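You operate a simulated robot arm through the tools that you are given. There is no shell and no other tool. Be economical: measure what you need, move in short steps, check, and stop when the job is done.

Carry out the task below with a simulated robot arm. There is one attempt and no reset: what you move stays moved.

## Task
Take the four star knobs off the flower press, then its notched board.
Fine: knobs on the bench before the letter rack, board on the free bench beside the press.

Only the result counts: the job must be done as asked and must still hold three seconds after the hand-in. Knocking over, shifting, dropping, spilling or breaking anything else fails it.

## Robot
A 6-joint arm with a two-finger parallel gripper, fixed in place. Base frame: the origin is at the foot of the arm, x ahead of it, y to its left, z up. Lengths are in mm, angles in degrees, forces in N, time in s.
Its first joint turns from -166.0 to 166.0 degrees. Payload 3.91 kg.
The TCP is the grasp point between the finger pads, 30 mm short of the fingertips. In the tool frame z runs along the fingers and y along their closing line. The gripper opens to 110 mm. The fingers are 20 mm wide and 10 mm thick; the gripper's body (48 by 112 mm) begins 55 mm behind the TCP.
Orientation is told as [roll, pitch, yaw] about the base's x, y, z axes, in that order, counted from this pose: with the fingers straight down and closing along the base's y, the tool's x points along the base's -x, its y along +y and its z along -z.

## Interface
- The arm moves only by the tool jog_arm. Its argument "deltas" is a list that holds one entry, the list of rows, each a list of 7 numbers: the shift along the base's x, y, z in cm, then the turn, a rotation vector about the base's x, y, z in degrees, then the gripper command, from -1 (shut) to 1 (fully open), values between in proportion. In form: [[[x, y, z, ax, ay, az, grip], ...]]. A call has 1 to 10 rows; each row shifts and turns the commanded pose from where the row before left it. A row lasts 0.2 s, in which the tool goes at most 50 mm and 8.6 degrees; a call with a longer step from one row to the next is refused whole, and so is a gripper value outside its range. A pose out of reach is approached as far as the arm can. The call stops where the force on the tool passes 90 N (or 10 N more than at its start, if that is more) or the arm is blocked; 0.2 s more then pass. Each finger travels about 108 mm/s and halts on what it meets, pressing with about 41 N; the grip force reading is that of the motor and also rises with nothing between the fingers. The clock runs only during rows and for 0.2 s after the last one: add rows that do not move to give the fingers time. It gives the time, the measured TCP pose, the force on the tool (base axes), the opening and the grip force at its end, in the units of the frame above (readings bear some noise), with the torque about the TCP (base axes, N m) and any sound that the robot's microphone picked up.
- Cameras (640 x 400 px; columns grow to the right, rows downward): "scene" is fixed at [50.3, 649.9, 1460.3]; the picture's right is [-0.83, -0.56, 0.00], its down [-0.29, 0.42, -0.86] and it looks along [0.48, -0.71, -0.51] (base axes); focal length 318 px, centre (320, 200). "wrist" rides on the gripper at [77, 7, -114] in the tool frame; the picture's right is [-0.09, 1.00, 0.00], its down [-0.80, -0.07, -0.59] and it looks along [-0.59, -0.05, 0.80] (tool axes); focal length 270 px, centre (320, 200). There is no depth. A picture from a camera that has moved, and an enlarged one, comes with that camera's place and axes in the base frame and with its lens.
- snapshot(camera): a new picture of that camera. No time passes.
- raise_lower(by): slides the trunk up (or, below 0, down) by that many mm; the arm rides with it, the base frame stays. It gives what a move gives, with no picture.
- close_up(camera, box): a new picture of the part [left, top, right, bottom] of that camera's present view, enlarged. No time passes.
- hand_in(): hands the job in; it is judged then, once.

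Work in short steps. Places have to be worked out from the pictures, the camera data and where the tool is seen: move nearer, look again, correct. Check each grasp and each placing, and mend what went wrong. You have 120 turns and 64 pictures in all, those below and enlarged ones among them. Open the gripper and draw the arm clear of the work before you hand the job in, unless the task says otherwise; then end with one line.

The tools are called as a command line: name --argument value ..., lists and objects as JSON in quotes. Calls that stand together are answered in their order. jog_arm: Moves the arm, as the interface text tells. Its arguments: {"type":"object","properties":{"deltas":{"type":"array","items":{"type":"array","items":{"type":"array","items":{"type":"number"}}}}},"required":["deltas"]} The other tools are called the same way: raise_lower (by) slides the trunk up or down; snapshot (camera) takes a picture; close_up (camera, box) takes an enlarged picture of a part of a camera's view; hand_in () hands the job in.

At the start:

```text
clock: 0.0
tcp_pos: [436.9, -38.2, 1177.8]
tool_rot: [0.0, 0.0, 0.0]
ft_force: [0.7, -0.1, 0.4]
ft_torque: [0.0, -0.01, 0.02]
grip_width: 110.0
gripper_force: 0.0
trunk travel left (down, up): [-425.0, 115.0]
```

scene: 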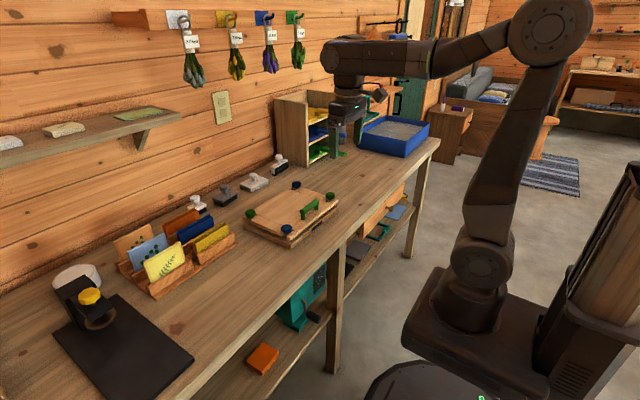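
wrist: 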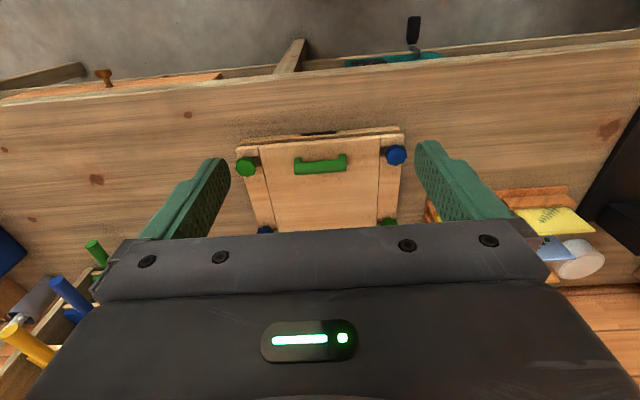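

I'll look closer at the press and its surroundings first.

close_up --camera "scene" --box '[230, 160, 360, 250]'

close_up --camera "scene" --box '[40, 160, 300, 340]'

close_up --camera "wrist" --box '[220, 110, 430, 240]'

```text
4.44 times, centred on (295, 205) of scene
camera zoom: at [50.3, 649.9, 1460.3], right [-0.83, -0.56, 0.0], down [-0.29, 0.42, -0.86], along [0.48, -0.71, -0.51], focal length 1412 px, centre (431, 178)
```

zoom: 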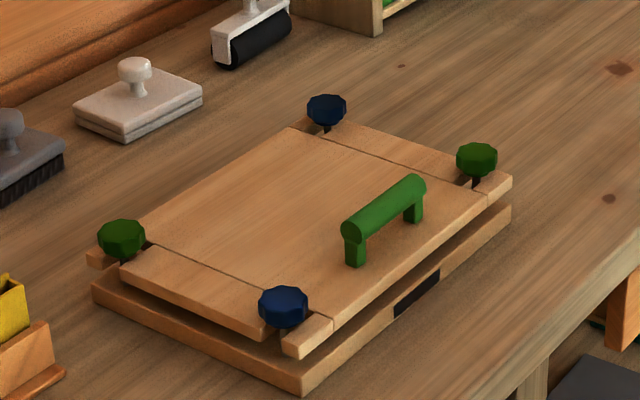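

```text
2.22 times, centred on (170, 250) of scene
camera zoom: at [50.3, 649.9, 1460.3], right [-0.83, -0.56, 0.0], down [-0.29, 0.42, -0.86], along [0.48, -0.71, -0.51], focal length 706 px, centre (653, 89)
```

zoom: 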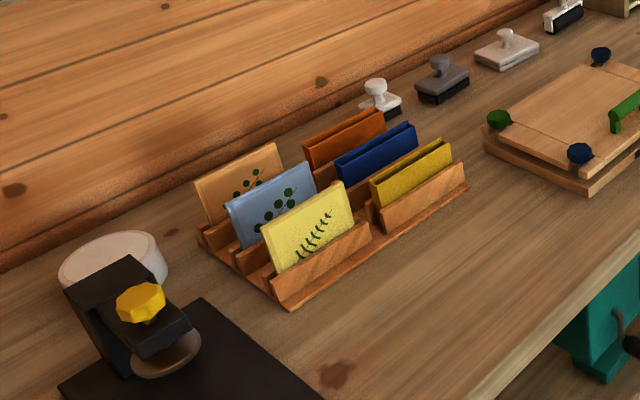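

```text
3.05 times, centred on (325, 175) of wrist
camera zoom: at [359.4, -30.6, 1293.2], right [0.09, 1.0, 0.0], down [0.8, -0.07, 0.59], along [0.59, -0.05, -0.8], focal length 824 px, centre (305, 276)
```

zoom: 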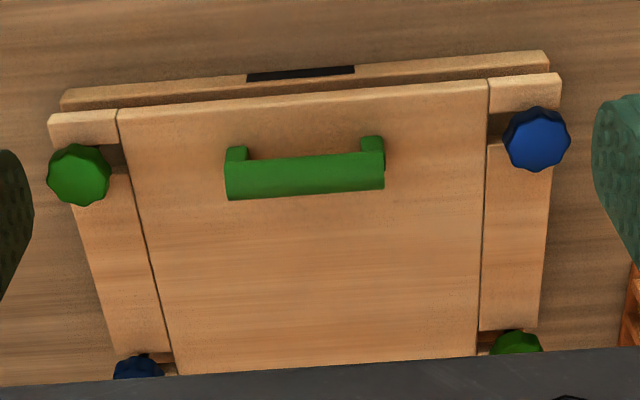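

The press knobs sit around x≈560/690, y≈70/-165; their height is uncertain. I move the wrist camera down towards the near +y (blue) knob to triangulate.

jog_arm --deltas '[[[0.6, 2.6, -3, 0, 0, 0, 1], [0.6, 2.6, -3, 0, 0, 0, 1], [0.6, 2.6, -3, 0, 0, 0, 1], [0.5, 2.7, -3, 0, 0, 0, 1], [0, 0, 0, 0, 0, 0, 1]]]'

snapshot --camera "wrist"

```text
clock: 1.2
tcp_pos: [458.2, 66.1, 1057.9]
tool_rot: [-0.1, -0.1, 0.0]
ft_force: [0.2, -0.3, -0.2]
ft_torque: [0.0, -0.01, -0.02]
grip_width: 110.0
gripper_force: 0.1
trunk travel left (down, up): [-425.0, 115.0]
```

```text
58 pictures are left
camera wrist: at [381.6, 74.7, 1174.2], right [0.09, 1.0, 0.0], down [0.8, -0.07, 0.59], along [0.59, -0.05, -0.8], focal length 270 px, centre (320, 200)
```

wrist: 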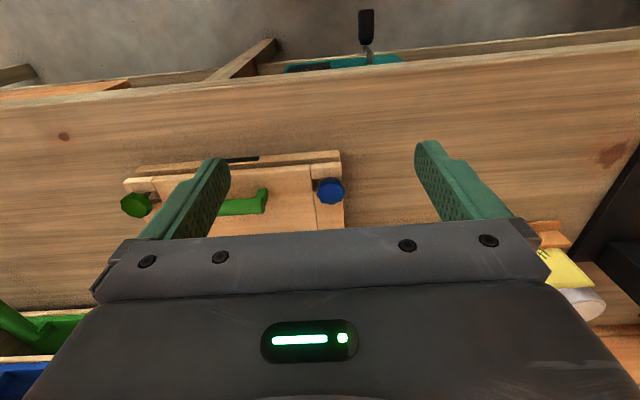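

Triangulation gives this knob at about (564, 71, ~910). I go above it, half closed, to look down.

jog_arm --deltas '[[[3.5, 0.1, -1.5, 0, 0, 0, 0.5], [3.5, 0.2, -1.5, 0, 0, 0, 0.2], [3.6, 0.2, -2.8, 0, 0, 0, 0.2], [0, 0, 0, 0, 0, 0, 0.2], [0, 0, 0, 0, 0, 0, 0.2]]]'

snapshot --camera "wrist"

close_up --camera "scene" --box '[220, 130, 370, 250]'

```text
clock: 2.4
tcp_pos: [562.8, 70.7, 1000.2]
tool_rot: [0.0, 0.0, 0.0]
ft_force: [-0.8, 0.0, -0.1]
ft_torque: [0.02, 0.01, 0.01]
grip_width: 66.1
gripper_force: 0.0
trunk travel left (down, up): [-425.0, 115.0]
```

```text
57 pictures are left
camera wrist: at [486.3, 77.8, 1115.0], right [0.09, 1.0, 0.0], down [0.8, -0.07, 0.59], along [0.59, -0.05, -0.8], focal length 270 px, centre (320, 200)
```

wrist: 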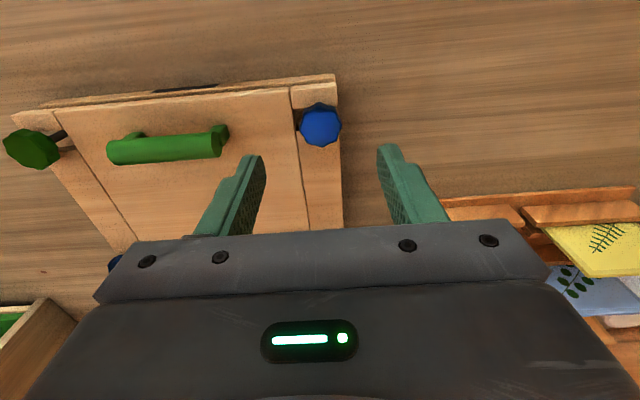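

```text
3.33 times, centred on (295, 190) of scene
camera zoom: at [50.3, 649.9, 1460.3], right [-0.83, -0.56, 0.0], down [-0.29, 0.42, -0.86], along [0.48, -0.71, -0.51], focal length 1059 px, centre (403, 233)
```

zoom: 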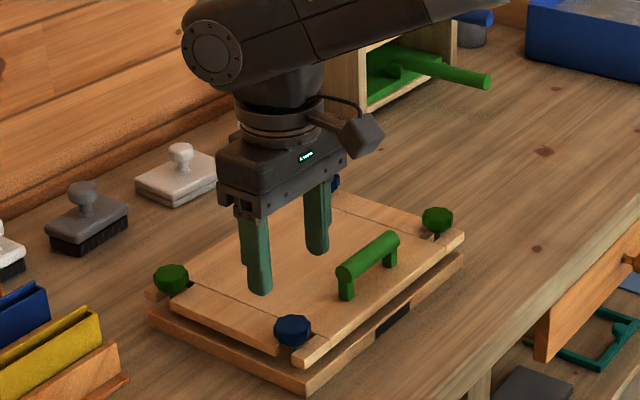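

The knob lies directly below the TCP at z≈910. Descending to tip height ≈ 910 and looking again.

jog_arm --deltas '[[[0, 0.1, -2.5, 0, 0, 0, 0.2], [0, 0, -2.5, 0, 0, 0, 0.2], [0, 0, -1, 0, 0, 0, 0.2], [0, 0, 0, 0, 0, 0, 0.2]]]'

snapshot --camera "wrist"

close_up --camera "scene" --box '[240, 180, 340, 250]'

```text
clock: 3.4
tcp_pos: [563.8, 71.6, 939.3]
tool_rot: [0.0, -0.1, 0.1]
ft_force: [0.5, 0.6, -1.1]
ft_torque: [-0.01, -0.01, 0.01]
grip_width: 66.0
gripper_force: 0.1
trunk travel left (down, up): [-425.0, 115.0]
```

```text
55 pictures are left
camera wrist: at [488.2, 79.6, 1054.4], right [0.09, 1.0, 0.0], down [0.8, -0.07, 0.59], along [0.59, -0.05, -0.8], focal length 270 px, centre (320, 200)
```

wrist: 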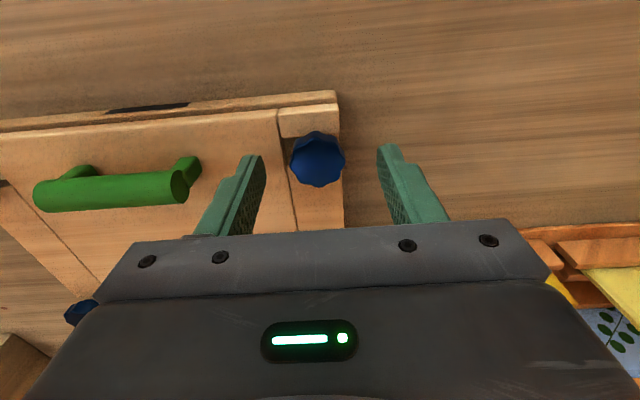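

```text
5.71 times, centred on (290, 215) of scene
camera zoom: at [50.3, 649.9, 1460.3], right [-0.83, -0.56, 0.0], down [-0.29, 0.42, -0.86], along [0.48, -0.71, -0.51], focal length 1815 px, centre (491, 114)
```

zoom: 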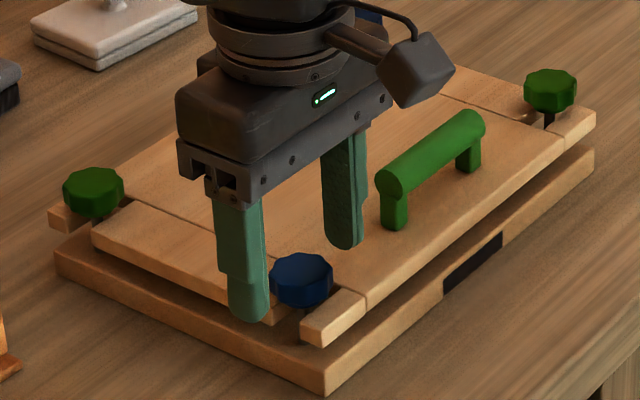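

The tips straddle the knob well. I lower 7 mm more, feeling for the board, then close.

jog_arm --deltas '[[[0, 0, -0.4, 0, 0, 0, 0.2], [0, 0, -0.3, 0, 0, 0, 0.2], [0, 0, 0, 0, 0, 0, 0.2]]]'

jog_arm --deltas '[[[0, 0, 0, 0, 0, 0, -0.2], [0, 0, 0, 0, 0, 0, -0.6], [0, 0, 0, 0, 0, 0, -1], [0, 0, 0, 0, 0, 0, -1]]]'

close_up --camera "scene" --box '[260, 210, 320, 250]'

```text
clock: 4.2
tcp_pos: [565.5, 72.2, 933.3]
tool_rot: [0.0, 0.0, 0.0]
ft_force: [0.6, 0.4, 0.7]
ft_torque: [-0.02, -0.01, -0.01]
grip_width: 66.0
gripper_force: 0.0
trunk travel left (down, up): [-425.0, 115.0]
```

```text
clock: 5.2
tcp_pos: [565.8, 69.9, 933.9]
tool_rot: [0.0, 0.1, 0.1]
ft_force: [0.6, -13.1, -0.4]
ft_torque: [-0.47, 0.0, 0.01]
grip_width: 30.3
gripper_force: 41.1
trunk travel left (down, up): [-425.0, 115.0]
```

```text
10.00 times, centred on (290, 230) of scene
camera zoom: at [50.3, 649.9, 1460.3], right [-0.83, -0.56, 0.0], down [-0.29, 0.42, -0.86], along [0.48, -0.71, -0.51], focal length 3176 px, centre (620, -100)
```

zoom: 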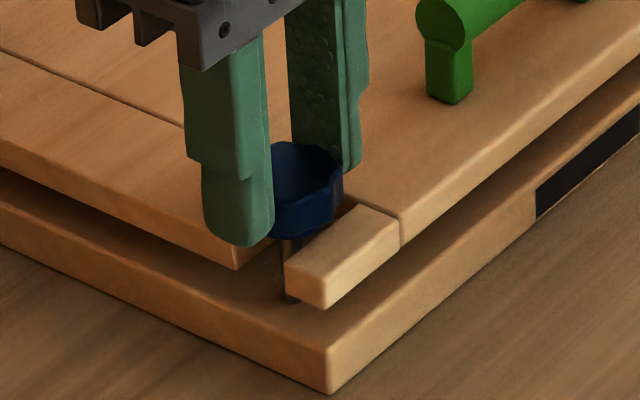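

Gripped (30 mm). A side force of 13 N says the knob centre is a bit to −y; I ease that off and try a small counter-clockwise turn.

jog_arm --deltas '[[[0, -0.15, 0, 0, 0, 0, -1], [0, 0, 0, 0, 0, 5, -1], [0, 0, 0, 0, 0, 8, -1], [0, 0, 0, 0, 0, 8, -1]]]'

```text
clock: 6.2
tcp_pos: [565.6, 71.5, 932.9]
tool_rot: [0.0, -0.1, 21.2]
ft_force: [0.3, -5.8, 4.0]
ft_torque: [-0.21, 0.04, -0.01]
grip_width: 29.9
gripper_force: 40.9
trunk travel left (down, up): [-425.0, 115.0]
```

Turns freely with a slight upward push (fz +4), suggesting it unscrews counter-clockwise. Continuing.

jog_arm --deltas '[[[0, -0.05, 0, 0, 0, 8.5, -1], [0, 0, 0, 0, 0, 8.5, -1], [0, 0, 0, 0, 0, 8.5, -1], [0, 0, 0, 0, 0, 8.5, -1], [0, 0, 0, 0, 0, 8.5, -1], [0, 0, 0, 0, 0, 8.5, -1], [0, 0, 0, 0, 0, 8.5, -1], [0, 0, 0, 0, 0, 8.5, -1]]]'

close_up --camera "scene" --box '[260, 210, 320, 250]'

```text
clock: 8.0
tcp_pos: [564.0, 70.9, 933.8]
tool_rot: [0.0, 0.0, 89.2]
ft_force: [-4.3, -5.6, 8.1]
ft_torque: [-0.21, 0.13, -0.03]
grip_width: 30.3
gripper_force: 40.6
trunk travel left (down, up): [-425.0, 115.0]
```

```text
10.00 times, centred on (290, 230) of scene
camera zoom: at [50.3, 649.9, 1460.3], right [-0.83, -0.56, 0.0], down [-0.29, 0.42, -0.86], along [0.48, -0.71, -0.51], focal length 3176 px, centre (620, -100)
```

zoom: 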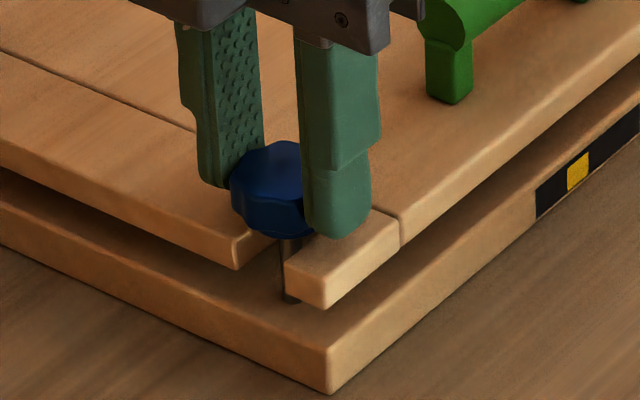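

A yellow mark has appeared in the dark window of the base; I look closely at it.

close_up --camera "scene" --box '[300, 210, 330, 235]'

```text
16.00 times, centred on (315, 222) of scene
camera zoom: at [50.3, 649.9, 1460.3], right [-0.83, -0.56, 0.0], down [-0.29, 0.42, -0.86], along [0.48, -0.71, -0.51], focal length 5082 px, centre (400, -160)
```

zoom: 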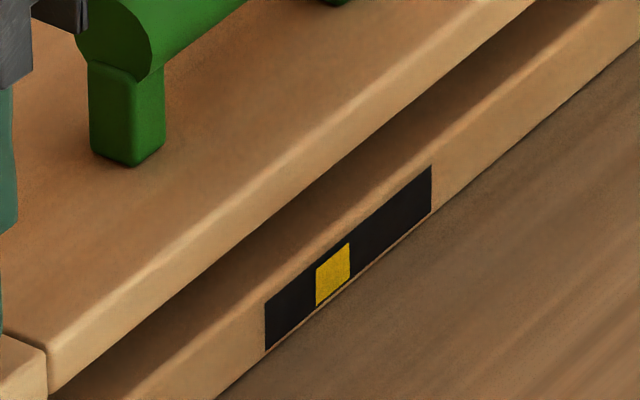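

The indicator moved in response to this knob. I turn a bit more, following up 1 mm, and watch the indicator.

jog_arm --deltas '[[[0, 0, 0.1, 0, 0, 8.5, -1], [0, 0, 0, 0, 0, 8.5, -1], [0, 0, 0, 0, 0, 8.5, -1], [0, 0, 0, 0, 0, 8.5, -1], [0, 0, 0, 0, 0, 8.5, -1]]]'

close_up --camera "scene" --box '[270, 205, 330, 245]'

```text
clock: 9.2
tcp_pos: [565.5, 70.8, 933.7]
tool_rot: [0.1, 0.0, 131.7]
ft_force: [-11.5, -6.2, 1.3]
ft_torque: [-0.31, 0.42, -0.05]
grip_width: 29.9
gripper_force: 40.8
trunk travel left (down, up): [-425.0, 115.0]
```

```text
10.00 times, centred on (300, 225) of scene
camera zoom: at [50.3, 649.9, 1460.3], right [-0.83, -0.56, 0.0], down [-0.29, 0.42, -0.86], along [0.48, -0.71, -0.51], focal length 3176 px, centre (520, -50)
```

zoom: 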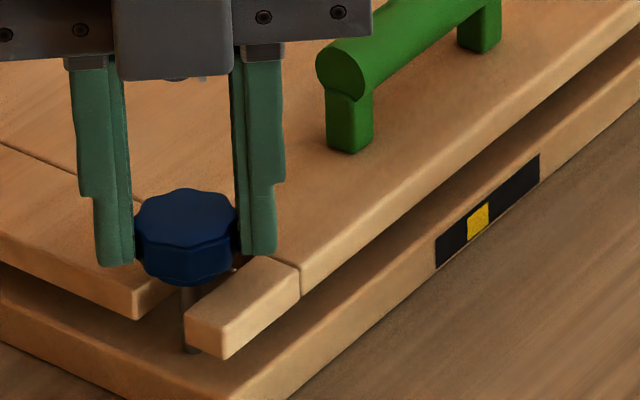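

The indicator is steady. I correct the slight centring error and continue unscrewing.

jog_arm --deltas '[[[-0.12, -0.06, 0, 0, 0, 8.5, -1], [0, 0, 0, 0, 0, 8.5, -1], [0, 0, 0, 0, 0, 8.5, -1], [0, 0, 0, 0, 0, 8.5, -1], [0, 0, 0, 0, 0, 8.5, -1], [0, 0, 0, 0, 0, 8.5, -1], [0, 0, 0, 0, 0, 8.5, -1], [0, 0, 0, 0, 0, 8.5, -1], [0, 0, 0, 0, 0, 8.5, -1], [0, 0, 0, 0, 0, 8.5, -1]]]'

close_up --camera "scene" --box '[270, 205, 330, 245]'

```text
clock: 10.9
tcp_pos: [555.9, 75.2, 933.5]
tool_rot: [2.4, -0.4, -167.9]
ft_force: [12.4, -83.5, 2.9]
ft_torque: [-1.82, -0.6, -0.64]
grip_width: 37.3
gripper_force: 42.2
out of reach, approached as far as the arm can: row 7, 8
trunk travel left (down, up): [-425.0, 115.0]
stopped in row 8: the force on the tool passed its limit (the readings are from after the stop); the commanded pose is now the measured one
```

```text
10.00 times, centred on (300, 225) of scene
camera zoom: at [50.3, 649.9, 1460.3], right [-0.83, -0.56, 0.0], down [-0.29, 0.42, -0.86], along [0.48, -0.71, -0.51], focal length 3176 px, centre (520, -50)
```

zoom: 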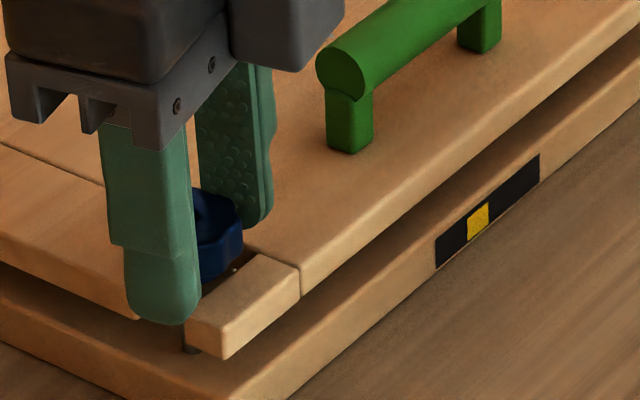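

I reached the wrist's rotation limit (~178°). I release, lift, and check the state.

jog_arm --deltas '[[[0, 0, 0, 0, 0, 0, 0.2], [0, 0, 0, 0, 0, 0, 0.2], [0, 0, 1, 0, 0, 0, 0.2], [0, 0, 3, 0, 0, 0, 0.2], [0, 0, 0, 0, 0, 0, 0.2]]]'

close_up --camera "scene" --box '[250, 190, 340, 250]'

snapshot --camera "wrist"

```text
clock: 12.1
tcp_pos: [555.1, 89.2, 973.1]
tool_rot: [2.2, -0.1, -167.8]
ft_force: [-0.8, -0.4, 0.2]
ft_torque: [0.02, 0.01, 0.01]
grip_width: 66.1
gripper_force: 0.1
trunk travel left (down, up): [-425.0, 115.0]
```

```text
6.67 times, centred on (295, 220) of scene
camera zoom: at [50.3, 649.9, 1460.3], right [-0.83, -0.56, 0.0], down [-0.29, 0.42, -0.86], along [0.48, -0.71, -0.51], focal length 2117 px, centre (487, 67)
```

zoom: 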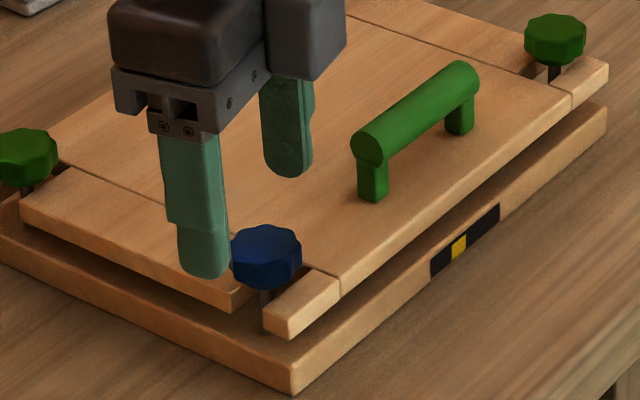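

```text
47 pictures are left
camera wrist: at [631.6, 104.5, 1088.8], right [0.12, -0.99, 0.04], down [-0.8, -0.08, 0.59], along [-0.58, -0.11, -0.8], focal length 270 px, centre (320, 200)
```

wrist: 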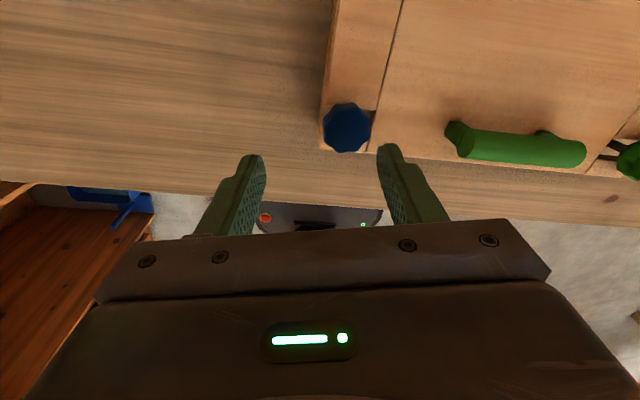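

The knob has risen but is still on the thread; I wind the wrist back over the knob (free space) and level the small tilt.

jog_arm --deltas '[[[0.2, -0.4, 0, 2.15, 0.46, -8, 0.2], [0.2, -0.4, 0, 0, 0, -8.5, 0.2], [0.2, -0.4, 0, 0, 0, -8.5, 0.2], [0.2, -0.4, 0, 0, 0, -8.5, 0.2], [0.1, -0.2, 0, 0, 0, -8.5, 0.2], [0, 0, 0, 0, 0, -8.5, 0.2], [0, 0, 0, 0, 0, -8.5, 0.2], [0, 0, 0, 0, 0, -8.5, 0.2], [0, 0, 0, 0, 0, -8.5, 0.2], [0, 0, 0, 0, 0, -8.5, 0.2]]]'

jog_arm --deltas '[[[0, 0, 0, 0, 0, -8.5, 0.2], [0, 0, 0, 0, 0, -8.5, 0.2], [0, 0, 0, 0, 0, -8.5, 0.2], [0, 0, 0, 0, 0, -8.5, 0.2], [0, 0, 0, 0, 0, -8.5, 0.2], [0, 0, 0, 0, 0, -8.5, 0.2], [0, 0, 0, 0, 0, -8.5, 0.2], [0, 0, 0, 0, 0, -8.5, 0.2], [0, 0, 0, 0, 0, -8.5, 0.2], [0, 0, 0, 0, 0, -8.5, 0.2]]]'

jog_arm --deltas '[[[0, 0, 0, 0, 0, -8.5, 0.2], [0, 0, 0, 0, 0, -8.5, 0.2], [0, 0, 0, 0, 0, -8.5, 0.2], [0, 0, 0, 0, 0, -8.5, 0.2], [0, 0, 0, 0, 0, -8.5, 0.2], [0, 0, 0, 0, 0, -8.5, 0.2], [0, 0, 0, 0, 0, -8.5, 0.2], [0, 0, 0, 0, 0, -8.5, 0.2], [0, 0, 0, 0, 0, -8.5, 0.2], [0, 0, 0, 0, 0, -8.5, 0.2]]]'

```text
clock: 14.3
tcp_pos: [563.8, 70.7, 974.4]
tool_rot: [-0.1, -0.3, 107.7]
ft_force: [0.5, 0.3, 0.8]
ft_torque: [0.01, -0.02, 0.02]
grip_width: 66.2
gripper_force: 0.0
trunk travel left (down, up): [-425.0, 115.0]
```

```text
clock: 16.5
tcp_pos: [564.1, 70.7, 973.1]
tool_rot: [-0.1, -0.2, 22.7]
ft_force: [0.3, -0.5, -0.6]
ft_torque: [-0.01, 0.0, -0.01]
grip_width: 66.0
gripper_force: 0.2
trunk travel left (down, up): [-425.0, 115.0]
```

```text
clock: 18.7
tcp_pos: [562.8, 70.3, 974.4]
tool_rot: [-0.1, -0.3, -62.3]
ft_force: [0.1, -0.1, 0.2]
ft_torque: [-0.01, 0.02, -0.01]
grip_width: 66.1
gripper_force: 0.0
trunk travel left (down, up): [-425.0, 115.0]
```

No limit so far; one more wind-back, then look.

jog_arm --deltas '[[[0, 0, 0, 0, 0, -8.5, 0.2], [0, 0, 0, 0, 0, -8.5, 0.2], [0, 0, 0, 0, 0, -8.5, 0.2], [0, 0, 0, 0, 0, -8.5, 0.2], [0, 0, 0, 0, 0, -8.5, 0.2], [0, 0, 0, 0, 0, -8.5, 0.2], [0, 0, 0, 0, 0, -8.5, 0.2], [0, 0, 0, 0, 0, -8.5, 0.2], [0, 0, 0, 0, 0, -8.5, 0.2], [0, 0, 0, 0, 0, -8.5, 0.2]]]'

jog_arm --deltas '[[[0, 0, -2, 0, 0, 0, 0.2], [0, 0, -1.2, 0, 0, 0, 0.2], [0, 0, 0, 0, 0, 0, 0.2]]]'

snapshot --camera "wrist"

```text
clock: 20.9
tcp_pos: [563.4, 71.1, 974.2]
tool_rot: [0.0, -0.3, -147.2]
ft_force: [-0.6, -0.2, -0.2]
ft_torque: [0.01, -0.04, 0.03]
grip_width: 65.8
gripper_force: 0.1
trunk travel left (down, up): [-425.0, 115.0]
```

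```text
clock: 21.7
tcp_pos: [563.6, 70.2, 942.6]
tool_rot: [-0.1, -0.3, -147.0]
ft_force: [0.4, 0.1, 0.3]
ft_torque: [-0.02, -0.02, 0.0]
grip_width: 65.6
gripper_force: 0.0
trunk travel left (down, up): [-425.0, 115.0]
```

```text
46 pictures are left
camera wrist: at [633.0, 107.3, 1057.1], right [0.47, -0.88, 0.0], down [-0.71, -0.37, 0.6], along [-0.53, -0.28, -0.8], focal length 270 px, centre (320, 200)
```

wrist: 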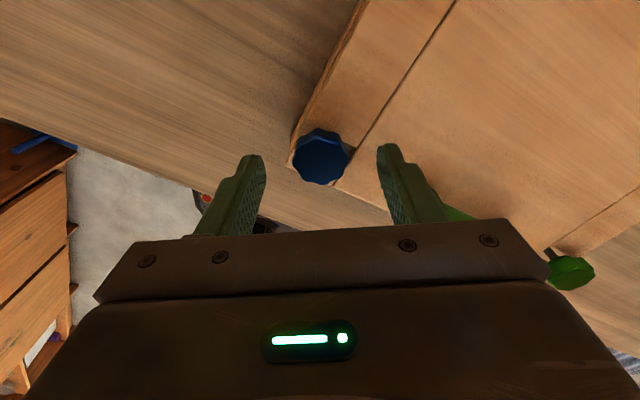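

Centred. I go down, grip, and unscrew again watching the forces.

jog_arm --deltas '[[[0, 0, -0.7, 0, 0, 0, 0.2], [0, 0, 0, 0, 0, 0, -0.2], [0, 0, 0, 0, 0, 0, -0.6], [0, 0, 0, 0, 0, 0, -1], [0, 0, 0, 0, 0, 0, -1]]]'

jog_arm --deltas '[[[0, 0, 0, 0, 0, 8.5, -1], [0, 0, 0, 0, 0, 8.5, -1], [0, 0, 0, 0, 0, 8.5, -1], [0, 0, 0, 0, 0, 8.5, -1], [0, 0, 0, 0, 0, 8.5, -1], [0, 0, 0, 0, 0, 8.5, -1], [0, 0, 0, 0, 0, 8.5, -1], [0, 0, 0, 0, 0, 8.5, -1], [0, 0, 0, 0, 0, 8.5, -1], [0, 0, 0, 0, 0, 8.5, -1]]]'

close_up --camera "scene" --box '[260, 205, 320, 245]'

```text
clock: 22.9
tcp_pos: [564.9, 70.1, 937.5]
tool_rot: [-0.1, -0.3, -147.0]
ft_force: [-0.3, -0.3, 1.0]
ft_torque: [-0.07, -0.07, 0.0]
grip_width: 30.3
gripper_force: 40.7
trunk travel left (down, up): [-425.0, 115.0]
```

```text
clock: 25.1
tcp_pos: [565.7, 71.8, 935.1]
tool_rot: [0.0, -0.2, -61.9]
ft_force: [18.7, -6.7, 20.0]
ft_torque: [-0.19, -0.73, -0.01]
grip_width: 29.8
gripper_force: 40.9
trunk travel left (down, up): [-425.0, 115.0]
```

```text
10.00 times, centred on (290, 225) of scene
camera zoom: at [50.3, 649.9, 1460.3], right [-0.83, -0.56, 0.0], down [-0.29, 0.42, -0.86], along [0.48, -0.71, -0.51], focal length 3176 px, centre (620, -50)
```

zoom: 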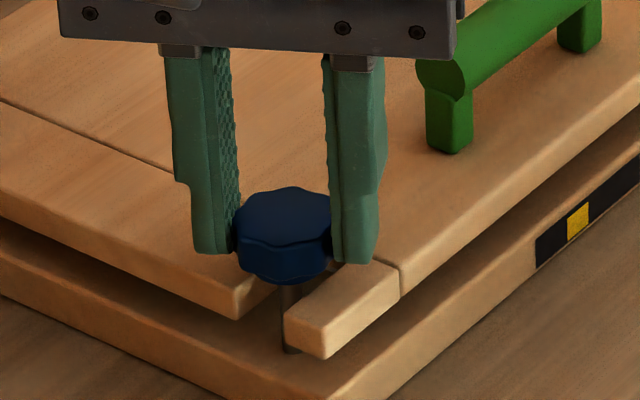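

Upward force of 20 N shows it is still rising; I follow it up and recentre, continuing.

jog_arm --deltas '[[[0.15, -0.05, 0.15, 0, 0, 8.5, -1], [0, 0, 0.02, 0, 0, 8.5, -1], [0, 0, 0.02, 0, 0, 8.5, -1], [0, 0, 0.02, 0, 0, 8.5, -1], [0, 0, 0.02, 0, 0, 8.5, -1], [0, 0, 0.02, 0, 0, 8.5, -1], [0, 0, 0.02, 0, 0, 8.5, -1], [0, 0, 0.02, 0, 0, 8.5, -1], [0, 0, 0.02, 0, 0, 8.5, -1], [0, 0, 0.02, 0, 0, 8.5, -1]]]'

```text
clock: 27.3
tcp_pos: [564.0, 70.1, 937.4]
tool_rot: [0.0, -0.1, 22.9]
ft_force: [-14.6, -10.8, -7.6]
ft_torque: [-0.37, 0.5, 0.02]
grip_width: 30.0
gripper_force: 40.4
trunk travel left (down, up): [-425.0, 115.0]
```

Rise is ≈1.4 mm per 85°. Continuing with matching lift.

jog_arm --deltas '[[[-0.1, -0.07, 0, 0, 0, 8.5, -1], [0, 0, 0.01, 0, 0, 8.5, -1], [0, 0, 0.01, 0, 0, 8.5, -1], [0, 0, 0.01, 0, 0, 8.5, -1], [0, 0, 0.015, 0, 0, 8.5, -1], [0, 0, 0.015, 0, 0, 8.5, -1], [0, 0, 0.015, 0, 0, 8.5, -1], [0, 0, 0.015, 0, 0, 8.5, -1], [0, 0, 0.015, 0, 0, 8.5, -1], [0, 0, 0.015, 0, 0, 8.5, -1]]]'

close_up --camera "scene" --box '[260, 205, 320, 245]'

```text
clock: 29.5
tcp_pos: [565.3, 69.3, 938.6]
tool_rot: [-0.1, -0.3, 108.0]
ft_force: [0.4, -0.4, 0.0]
ft_torque: [0.0, -0.01, 0.01]
grip_width: 29.8
gripper_force: 41.6
trunk travel left (down, up): [-425.0, 115.0]
```

```text
10.00 times, centred on (290, 225) of scene
camera zoom: at [50.3, 649.9, 1460.3], right [-0.83, -0.56, 0.0], down [-0.29, 0.42, -0.86], along [0.48, -0.71, -0.51], focal length 3176 px, centre (620, -50)
```

zoom: 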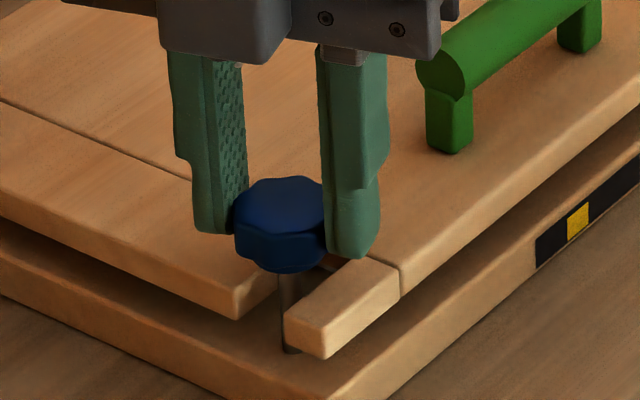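

All forces dropped to zero: the knob is off the thread. I lift it straight up and check.

jog_arm --deltas '[[[0, 0, 1, 0, 0, 0, -1], [0, 0, 2, 0, 0, 0, -1], [0, 0, 4, 0, 0, 0, -1], [0, 0, 0, 0, 0, 0, -1]]]'

close_up --camera "scene" --box '[180, 170, 330, 270]'

```text
clock: 30.5
tcp_pos: [566.0, 70.9, 1008.7]
tool_rot: [-0.1, -0.4, 107.9]
ft_force: [-0.7, -0.4, 0.0]
ft_torque: [-0.01, 0.0, 0.01]
grip_width: 30.0
gripper_force: 41.2
trunk travel left (down, up): [-425.0, 115.0]
```

```text
4.00 times, centred on (255, 220) of scene
camera zoom: at [50.3, 649.9, 1460.3], right [-0.83, -0.56, 0.0], down [-0.29, 0.42, -0.86], along [0.48, -0.71, -0.51], focal length 1270 px, centre (580, 120)
```

zoom: 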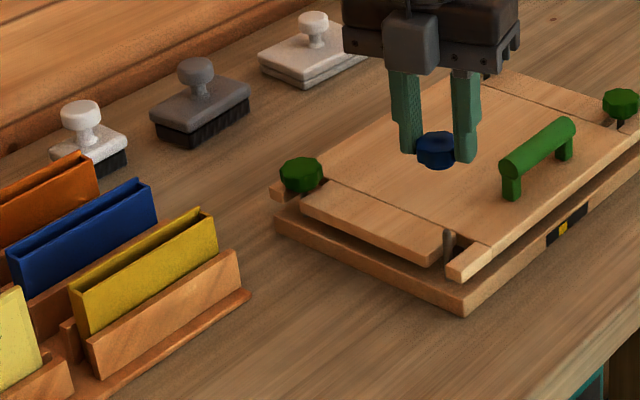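

Knob 1 is free. Free area before the rack: x≈440–680, y≈160–420. I carry it to (600, 360), unwinding the wrist on the way.

jog_arm --deltas '[[[0.3, 3.6, 0, 0, 0, -8.5, -1], [0.4, 3.6, 0, 0, 0, -8.5, -1], [0.4, 3.6, 0, 0, 0, -8.5, -1], [0.4, 3.6, 0, 0, 0, -8.5, -1], [0.4, 3.6, 0, 0, 0, -8.5, -1], [0.5, 3.6, 0, 0, 0, -8.5, -1], [0.5, 3.6, 0, 0, 0, -8.5, -1], [0.5, 3.7, 0, 0, 0, -8.5, -1], [0, 0, -2, 0, 0, -8.5, -1], [0, 0, -2, 0, 0, -8.5, -1]]]'

snapshot --camera "wrist"

snapshot --camera "scene"

```text
clock: 32.7
tcp_pos: [598.2, 358.7, 968.7]
tool_rot: [0.0, -0.2, 22.9]
ft_force: [-0.9, -0.1, -0.4]
ft_torque: [-0.02, -0.01, 0.02]
grip_width: 30.2
gripper_force: 41.7
trunk travel left (down, up): [-425.0, 115.0]
```

```text
42 pictures are left
camera wrist: at [523.5, 335.8, 1083.6], right [-0.3, 0.95, 0.0], down [0.76, 0.24, 0.6], along [0.57, 0.18, -0.8], focal length 270 px, centre (320, 200)
```

wrist: 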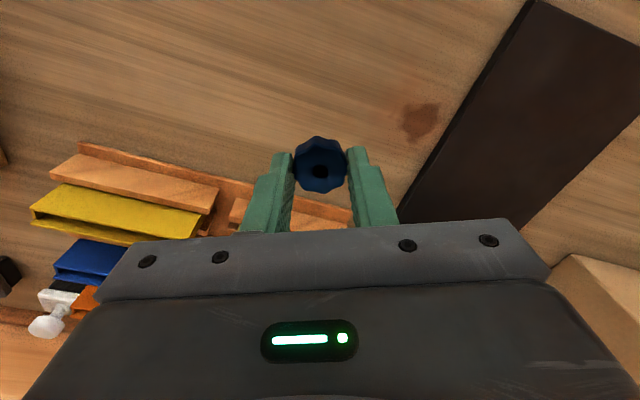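

```text
41 pictures are left
```

scene: 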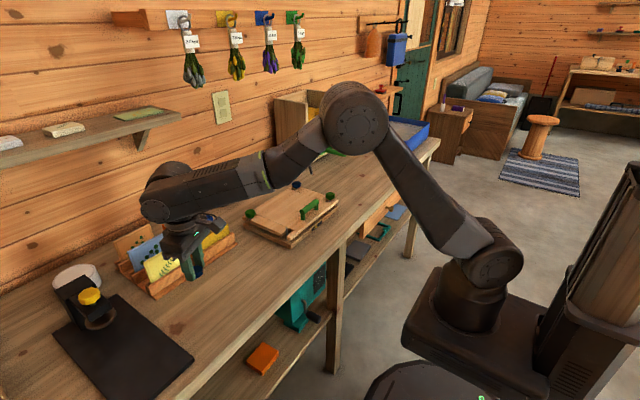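

Clear bench below. I move to x≈620 and lower to just above possible contact.

jog_arm --deltas '[[[1, 0, 0, 0, 0, 0, -1], [1.1, 0, -2, 0, 0, 0, -1], [0, 0, -2, 0, 0, 0, -1], [0, 0, -0.8, 0, 0, 0, -1]]]'

jog_arm --deltas '[[[0, 0, -0.4, 0, 0, 0, -1], [0, 0, 0, 0, 0, 0, -1]]]'

close_up --camera "scene" --box '[140, 220, 260, 300]'

```text
clock: 33.7
tcp_pos: [618.2, 357.6, 922.4]
tool_rot: [-0.2, -0.4, 22.9]
ft_force: [0.1, 0.2, 0.0]
ft_torque: [0.0, 0.01, -0.01]
grip_width: 29.8
gripper_force: 40.6
trunk travel left (down, up): [-425.0, 115.0]
```

```text
clock: 34.3
tcp_pos: [617.3, 357.9, 918.5]
tool_rot: [-0.1, -0.1, 22.9]
ft_force: [-0.2, -0.1, 0.0]
ft_torque: [0.0, 0.0, -0.01]
grip_width: 30.1
gripper_force: 40.8
trunk travel left (down, up): [-425.0, 115.0]
```

```text
5.00 times, centred on (200, 260) of scene
camera zoom: at [50.3, 649.9, 1460.3], right [-0.83, -0.56, 0.0], down [-0.29, 0.42, -0.86], along [0.48, -0.71, -0.51], focal length 1588 px, centre (920, -100)
```

zoom: 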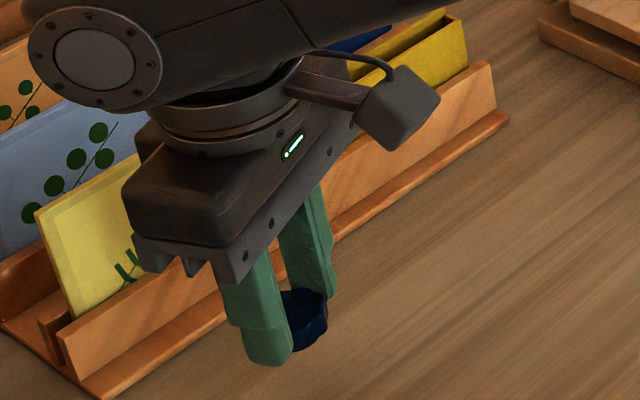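

No contact yet; stepping down slowly.

jog_arm --deltas '[[[0, 0, -0.5, 0, 0, 0, -1], [0, 0, -0.5, 0, 0, 0, -1], [0, 0, 0, 0, 0, 0, -1]]]'

jog_arm --deltas '[[[0, 0, -0.4, 0, 0, 0, -1], [0, 0, -0.4, 0, 0, 0, -1], [0, 0, 0, 0, 0, 0, -1]]]'

jog_arm --deltas '[[[0, 0, -0.3, 0, 0, 0, -1], [0, 0, 0, 0, 0, 0, -1]]]'

jog_arm --deltas '[[[0, 0, -0.3, 0, 0, 0, -1], [0, 0, 0, 0, 0, 0, -1]]]'

```text
clock: 35.1
tcp_pos: [618.5, 358.7, 907.7]
tool_rot: [0.0, -0.4, 22.9]
ft_force: [-0.1, -0.5, -0.3]
ft_torque: [0.02, 0.04, -0.02]
grip_width: 29.9
gripper_force: 41.7
trunk travel left (down, up): [-425.0, 115.0]
```

```text
clock: 35.9
tcp_pos: [619.2, 358.8, 898.6]
tool_rot: [0.0, -0.3, 22.8]
ft_force: [-0.2, 0.0, 1.0]
ft_torque: [-0.01, 0.0, -0.01]
grip_width: 29.9
gripper_force: 40.2
trunk travel left (down, up): [-425.0, 115.0]
```

```text
clock: 36.5
tcp_pos: [618.3, 359.4, 895.3]
tool_rot: [-0.1, -0.3, 22.9]
ft_force: [-0.5, -1.1, 0.2]
ft_torque: [-0.01, -0.01, 0.0]
grip_width: 29.9
gripper_force: 41.1
trunk travel left (down, up): [-425.0, 115.0]
```

```text
clock: 37.1
tcp_pos: [618.9, 358.7, 893.1]
tool_rot: [-0.1, -0.3, 22.9]
ft_force: [-0.8, -0.2, 0.1]
ft_torque: [-0.01, 0.0, 0.01]
grip_width: 29.8
gripper_force: 40.7
trunk travel left (down, up): [-425.0, 115.0]
```

Bench is lower than nominal as estimated; continuing in 2 mm steps.

jog_arm --deltas '[[[0, 0, -0.2, 0, 0, 0, -1], [0, 0, 0, 0, 0, 0, -1]]]'

jog_arm --deltas '[[[0, 0, -0.2, 0, 0, 0, -1], [0, 0, 0, 0, 0, 0, -1]]]'

jog_arm --deltas '[[[0, 0, -0.2, 0, 0, 0, -1], [0, 0, 0, 0, 0, 0, -1]]]'

close_up --camera "scene" --box '[170, 250, 230, 290]'

```text
clock: 37.7
tcp_pos: [619.7, 358.0, 890.8]
tool_rot: [-0.1, -0.3, 22.9]
ft_force: [-0.4, -0.4, -0.1]
ft_torque: [0.0, -0.02, 0.01]
grip_width: 29.9
gripper_force: 41.6
trunk travel left (down, up): [-425.0, 115.0]
```

```text
clock: 38.3
tcp_pos: [618.1, 360.7, 888.0]
tool_rot: [-0.2, -0.3, 22.9]
ft_force: [0.0, -1.1, -0.3]
ft_torque: [0.0, 0.0, 0.0]
grip_width: 30.3
gripper_force: 41.6
trunk travel left (down, up): [-425.0, 115.0]
```

```text
clock: 38.9
tcp_pos: [619.5, 357.6, 886.6]
tool_rot: [-0.1, -0.3, 22.8]
ft_force: [0.2, 0.2, 0.6]
ft_torque: [0.03, 0.04, 0.01]
grip_width: 30.3
gripper_force: 41.2
trunk travel left (down, up): [-425.0, 115.0]
```

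```text
10.00 times, centred on (200, 270) of scene
camera zoom: at [50.3, 649.9, 1460.3], right [-0.83, -0.56, 0.0], down [-0.29, 0.42, -0.86], along [0.48, -0.71, -0.51], focal length 3176 px, centre (1520, -500)
```

zoom: 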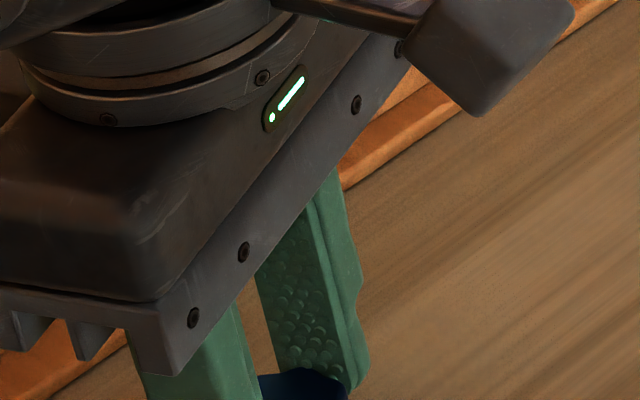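

Still free; a few more 2 mm steps.

jog_arm --deltas '[[[0, 0, -0.2, 0, 0, 0, -1], [0, 0, 0, 0, 0, 0, -1]]]'

jog_arm --deltas '[[[0, 0, -0.2, 0, 0, 0, -1], [0, 0, 0, 0, 0, 0, -1]]]'

close_up --camera "scene" --box '[170, 265, 230, 305]'

```text
clock: 39.5
tcp_pos: [619.8, 359.2, 885.3]
tool_rot: [-0.1, -0.4, 22.9]
ft_force: [-0.5, -2.0, 7.9]
ft_torque: [-0.13, 0.05, -0.01]
grip_width: 30.0
gripper_force: 40.9
trunk travel left (down, up): [-425.0, 115.0]
```

```text
clock: 40.1
tcp_pos: [619.3, 359.5, 883.7]
tool_rot: [-0.1, -0.5, 22.9]
ft_force: [2.9, 0.1, 18.9]
ft_torque: [0.01, 0.03, -0.1]
grip_width: 29.9
gripper_force: 41.2
trunk travel left (down, up): [-425.0, 115.0]
```

```text
10.00 times, centred on (200, 285) of scene
camera zoom: at [50.3, 649.9, 1460.3], right [-0.83, -0.56, 0.0], down [-0.29, 0.42, -0.86], along [0.48, -0.71, -0.51], focal length 3176 px, centre (1520, -650)
```

zoom: 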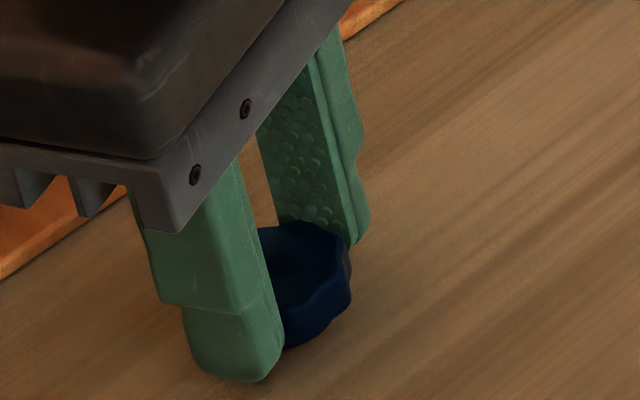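

Contact found (TCP z≈885). I release, lift, and travel towards the far blue knob (~(704,−167)) while winding the wrist back.

jog_arm --deltas '[[[0, 0, 0.15, 0, 0, 0, -1], [0, 0, 0, 0, 0, 0, -0.2], [0, 0, 0, 0, 0, 0, 0.2], [0, 0, 0, 0, 0, 0, 0.2], [0, 0, 3, 0, 0, 0, 0.2], [0, 0, 4, 0, 0, 0, 0.2], [0, 0, 4, 0, 0, 0, 0.2], [0, 0, 1.5, 0, 0, -8.5, 0.2]]]'

jog_arm --deltas '[[[-0.6, -4.8, 0, 0, 0, -8.5, 0.2], [-0.6, -4.8, 0, 0, 0, -8.5, 0.2], [-0.6, -4.8, 0, 0, 0, -8.5, 0.2], [-0.6, -4.8, 0, 0, 0, -8.5, 0.2], [-0.6, -4.8, 0, 0, 0, -8.5, 0.2], [1.2, -4.8, 0, 0, 0, -8.5, 0.2], [1.2, -4.8, 0, 0, 0, -8.5, 0.2], [1.2, -4.8, 0, 0, 0, -8.5, 0.2], [1.2, -4.8, 0, 0, 0, -8.5, 0.2], [1.2, -4.8, 0, 0, 0, -8.5, 0.2]]]'

jog_arm --deltas '[[[2.5, -3, 0, 0, 0, -8.5, 0.2], [2.5, -1.5, 0, 0, 0, -8.5, 0.2], [0.5, 0, 0, 0, 0, -8.5, 0.2], [0, 0, 0, 0, 0, -8.5, 0.2], [0, 0, 0, 0, 0, -8.5, 0.2], [0, 0, 0, 0, 0, -8.5, 0.2], [0, 0, 0, 0, 0, -8.5, 0.2], [0, 0, 0, 0, 0, -8.5, 0.2], [0, 0, 0, 0, 0, -8.5, 0.2], [0, 0, 0, 0, 0, -8.5, 0.2]]]'

snapshot --camera "wrist"

snapshot --camera "scene"

```text
clock: 41.9
tcp_pos: [620.3, 359.9, 1009.9]
tool_rot: [-0.1, -0.3, 14.3]
ft_force: [-1.3, 0.1, -0.2]
ft_torque: [0.01, 0.0, 0.0]
grip_width: 66.1
gripper_force: 0.0
trunk travel left (down, up): [-425.0, 115.0]
```

```text
clock: 44.1
tcp_pos: [651.8, -118.7, 1008.5]
tool_rot: [-0.1, -0.3, -70.7]
ft_force: [-0.3, -0.2, 0.1]
ft_torque: [-0.02, 0.01, 0.01]
grip_width: 66.2
gripper_force: 0.0
trunk travel left (down, up): [-425.0, 115.0]
```

```text
clock: 46.3
tcp_pos: [705.5, -166.7, 1008.7]
tool_rot: [-0.2, -0.2, -155.8]
ft_force: [0.5, 0.3, 0.4]
ft_torque: [0.0, 0.01, 0.0]
grip_width: 66.0
gripper_force: 0.0
trunk travel left (down, up): [-425.0, 115.0]
```

```text
37 pictures are left
camera wrist: at [779.1, -139.3, 1123.8], right [0.33, -0.94, 0.0], down [-0.76, -0.26, 0.6], along [-0.57, -0.2, -0.8], focal length 270 px, centre (320, 200)
```

wrist: 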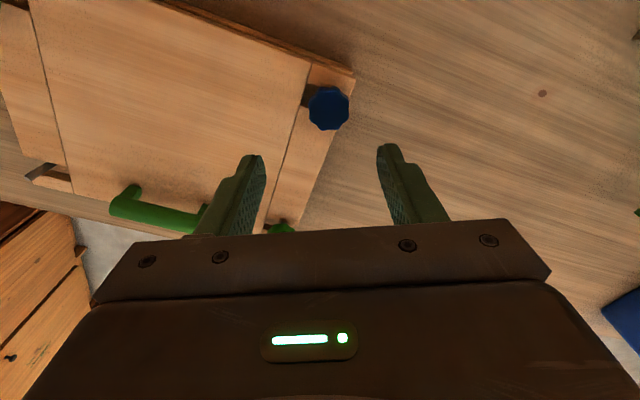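

```text
36 pictures are left
```

scene: 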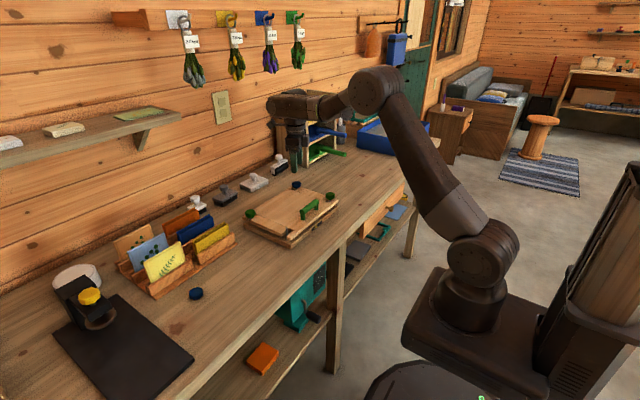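

Knob 1 rests well before the rack. The far blue knob appears at about (714,−169). I shift and lower, then check.

jog_arm --deltas '[[[0.9, -0.2, -2, 0, 0, -7, 0.2], [0, 0, -2.5, 0, 0, 0, 0.2], [0, 0, -2, 0, 0, 0, 0.2], [0, 0, 0, 0, 0, 0, 0.2]]]'

snapshot --camera "wrist"

```text
clock: 47.3
tcp_pos: [712.8, -170.5, 942.2]
tool_rot: [-0.1, -0.2, -162.6]
ft_force: [0.2, -0.3, -0.4]
ft_torque: [0.0, 0.0, 0.01]
grip_width: 66.0
gripper_force: 0.1
trunk travel left (down, up): [-425.0, 115.0]
```

```text
35 pictures are left
camera wrist: at [789.4, -152.3, 1057.7], right [0.21, -0.98, 0.0], down [-0.78, -0.17, 0.6], along [-0.58, -0.13, -0.8], focal length 270 px, centre (320, 200)
```

wrist: 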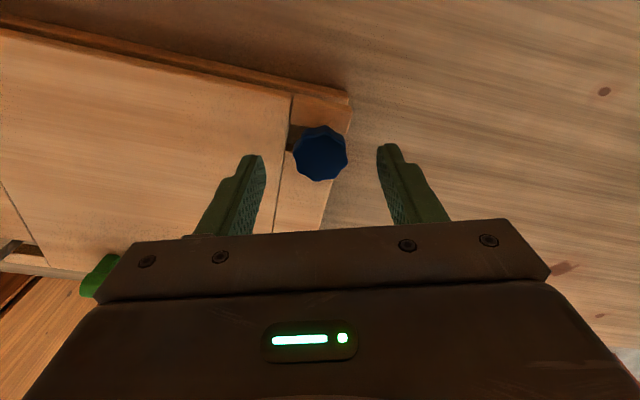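

Nearly centred; nudge +2 mm in x, descend, grip, and turn counter-clockwise.

jog_arm --deltas '[[[0.2, 0, -0.9, 0, 0, 0, 0.2], [0, 0, 0, 0, 0, 0, -0.2], [0, 0, 0, 0, 0, 0, -0.6], [0, 0, 0, 0, 0, 0, -1], [0, 0, 0, 0, 0, 0, -1]]]'

jog_arm --deltas '[[[0, 0, 0, 0, 0, 8.5, -1], [0, 0, 0, 0, 0, 8.5, -1], [0, 0, 0, 0, 0, 8.5, -1]]]'

```text
clock: 48.5
tcp_pos: [715.6, -170.3, 935.8]
tool_rot: [-0.1, -0.3, -162.6]
ft_force: [0.5, -1.4, 0.1]
ft_torque: [-0.09, -0.05, 0.19]
grip_width: 28.9
gripper_force: 40.4
trunk travel left (down, up): [-425.0, 115.0]
```

```text
clock: 49.3
tcp_pos: [715.3, -170.3, 934.6]
tool_rot: [0.0, -0.2, -137.0]
ft_force: [1.9, -4.9, 1.5]
ft_torque: [-0.22, -0.03, 0.01]
grip_width: 28.4
gripper_force: 40.7
trunk travel left (down, up): [-425.0, 115.0]
```

Good, turning. Continuing with lift 0.14 mm per row.

jog_arm --deltas '[[[0, -0.03, 0.01, 0, 0, 8.5, -1], [0, 0, 0.014, 0, 0, 8.5, -1], [0, 0, 0.014, 0, 0, 8.5, -1], [0, 0, 0.014, 0, 0, 8.5, -1], [0, 0, 0.014, 0, 0, 8.5, -1], [0, 0, 0.014, 0, 0, 8.5, -1], [0, 0, 0.014, 0, 0, 8.5, -1], [0, 0, 0.014, 0, 0, 8.5, -1], [0, 0, 0.014, 0, 0, 8.5, -1], [0, 0, 0.014, 0, 0, 8.5, -1]]]'

close_up --camera "scene" --box '[270, 170, 345, 240]'

```text
clock: 51.5
tcp_pos: [714.3, -169.4, 935.6]
tool_rot: [0.0, -0.3, -52.1]
ft_force: [-8.4, -6.0, -0.4]
ft_torque: [-0.44, -0.09, 0.01]
grip_width: 28.5
gripper_force: 40.8
trunk travel left (down, up): [-425.0, 115.0]
```

```text
5.71 times, centred on (308, 205) of scene
camera zoom: at [50.3, 649.9, 1460.3], right [-0.83, -0.56, 0.0], down [-0.29, 0.42, -0.86], along [0.48, -0.71, -0.51], focal length 1815 px, centre (391, 171)
```

zoom: 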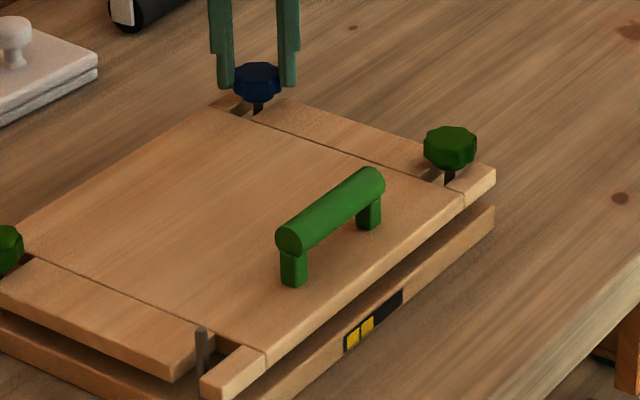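

A second flag appeared – one per loosened knob. Continuing.

jog_arm --deltas '[[[-0.05, -0.03, 0.01, 0, 0, 8.5, -1], [0, 0, 0.015, 0, 0, 8.5, -1], [0, 0, 0.015, 0, 0, 8.5, -1], [0, 0, 0.015, 0, 0, 8.5, -1], [0, 0, 0.015, 0, 0, 8.5, -1], [0, 0, 0.015, 0, 0, 8.5, -1], [0, 0, 0.015, 0, 0, 8.5, -1], [0, 0, 0.015, 0, 0, 8.5, -1], [0, 0, 0.015, 0, 0, 8.5, -1], [0, 0, 0.015, 0, 0, 8.5, -1]]]'

jog_arm --deltas '[[[0, 0, 0.015, 0, 0, 8.5, -1], [0, 0, 0.015, 0, 0, 8.5, -1], [0, 0, 0.015, 0, 0, 8.5, -1], [0, 0, 0.015, 0, 0, 8.5, -1], [0, 0, 0.015, 0, 0, 8.5, -1], [0, 0, 0.015, 0, 0, 8.5, -1], [0, 0, 0.015, 0, 0, 8.5, -1], [0, 0, 0.015, 0, 0, 8.5, -1], [0, 0, 0.015, 0, 0, 8.5, -1], [0, 0, 0.015, 0, 0, 8.5, -1]]]'

```text
clock: 53.7
tcp_pos: [714.5, -170.1, 936.7]
tool_rot: [-0.1, -0.3, 33.0]
ft_force: [-4.1, -12.5, -0.3]
ft_torque: [-0.39, 0.16, -0.03]
grip_width: 28.3
gripper_force: 41.8
trunk travel left (down, up): [-425.0, 115.0]
```

```text
clock: 55.9
tcp_pos: [715.0, -171.5, 938.3]
tool_rot: [-0.2, -0.2, 118.0]
ft_force: [3.8, -13.3, 1.6]
ft_torque: [-0.47, -0.06, 0.01]
grip_width: 28.2
gripper_force: 40.7
trunk travel left (down, up): [-425.0, 115.0]
```

280° turned, forces calm. Continue to near the wrist limit (~164°).

jog_arm --deltas '[[[0, -0.08, 0.015, 0, 0, 8.5, -1], [0, 0, 0.015, 0, 0, 8.5, -1], [0, 0, 0.015, 0, 0, 8.5, -1], [0, 0, 0.015, 0, 0, 8.5, -1], [0, 0, 0.015, 0, 0, 8.5, -1], [0, 0, 0.015, 0, 0, 4, -1]]]'

```text
clock: 57.3
tcp_pos: [715.2, -171.0, 937.0]
tool_rot: [0.3, -0.2, 163.7]
ft_force: [-3.1, -16.6, 2.1]
ft_torque: [-0.11, 0.33, -0.01]
grip_width: 28.0
gripper_force: 41.0
trunk travel left (down, up): [-425.0, 115.0]
```

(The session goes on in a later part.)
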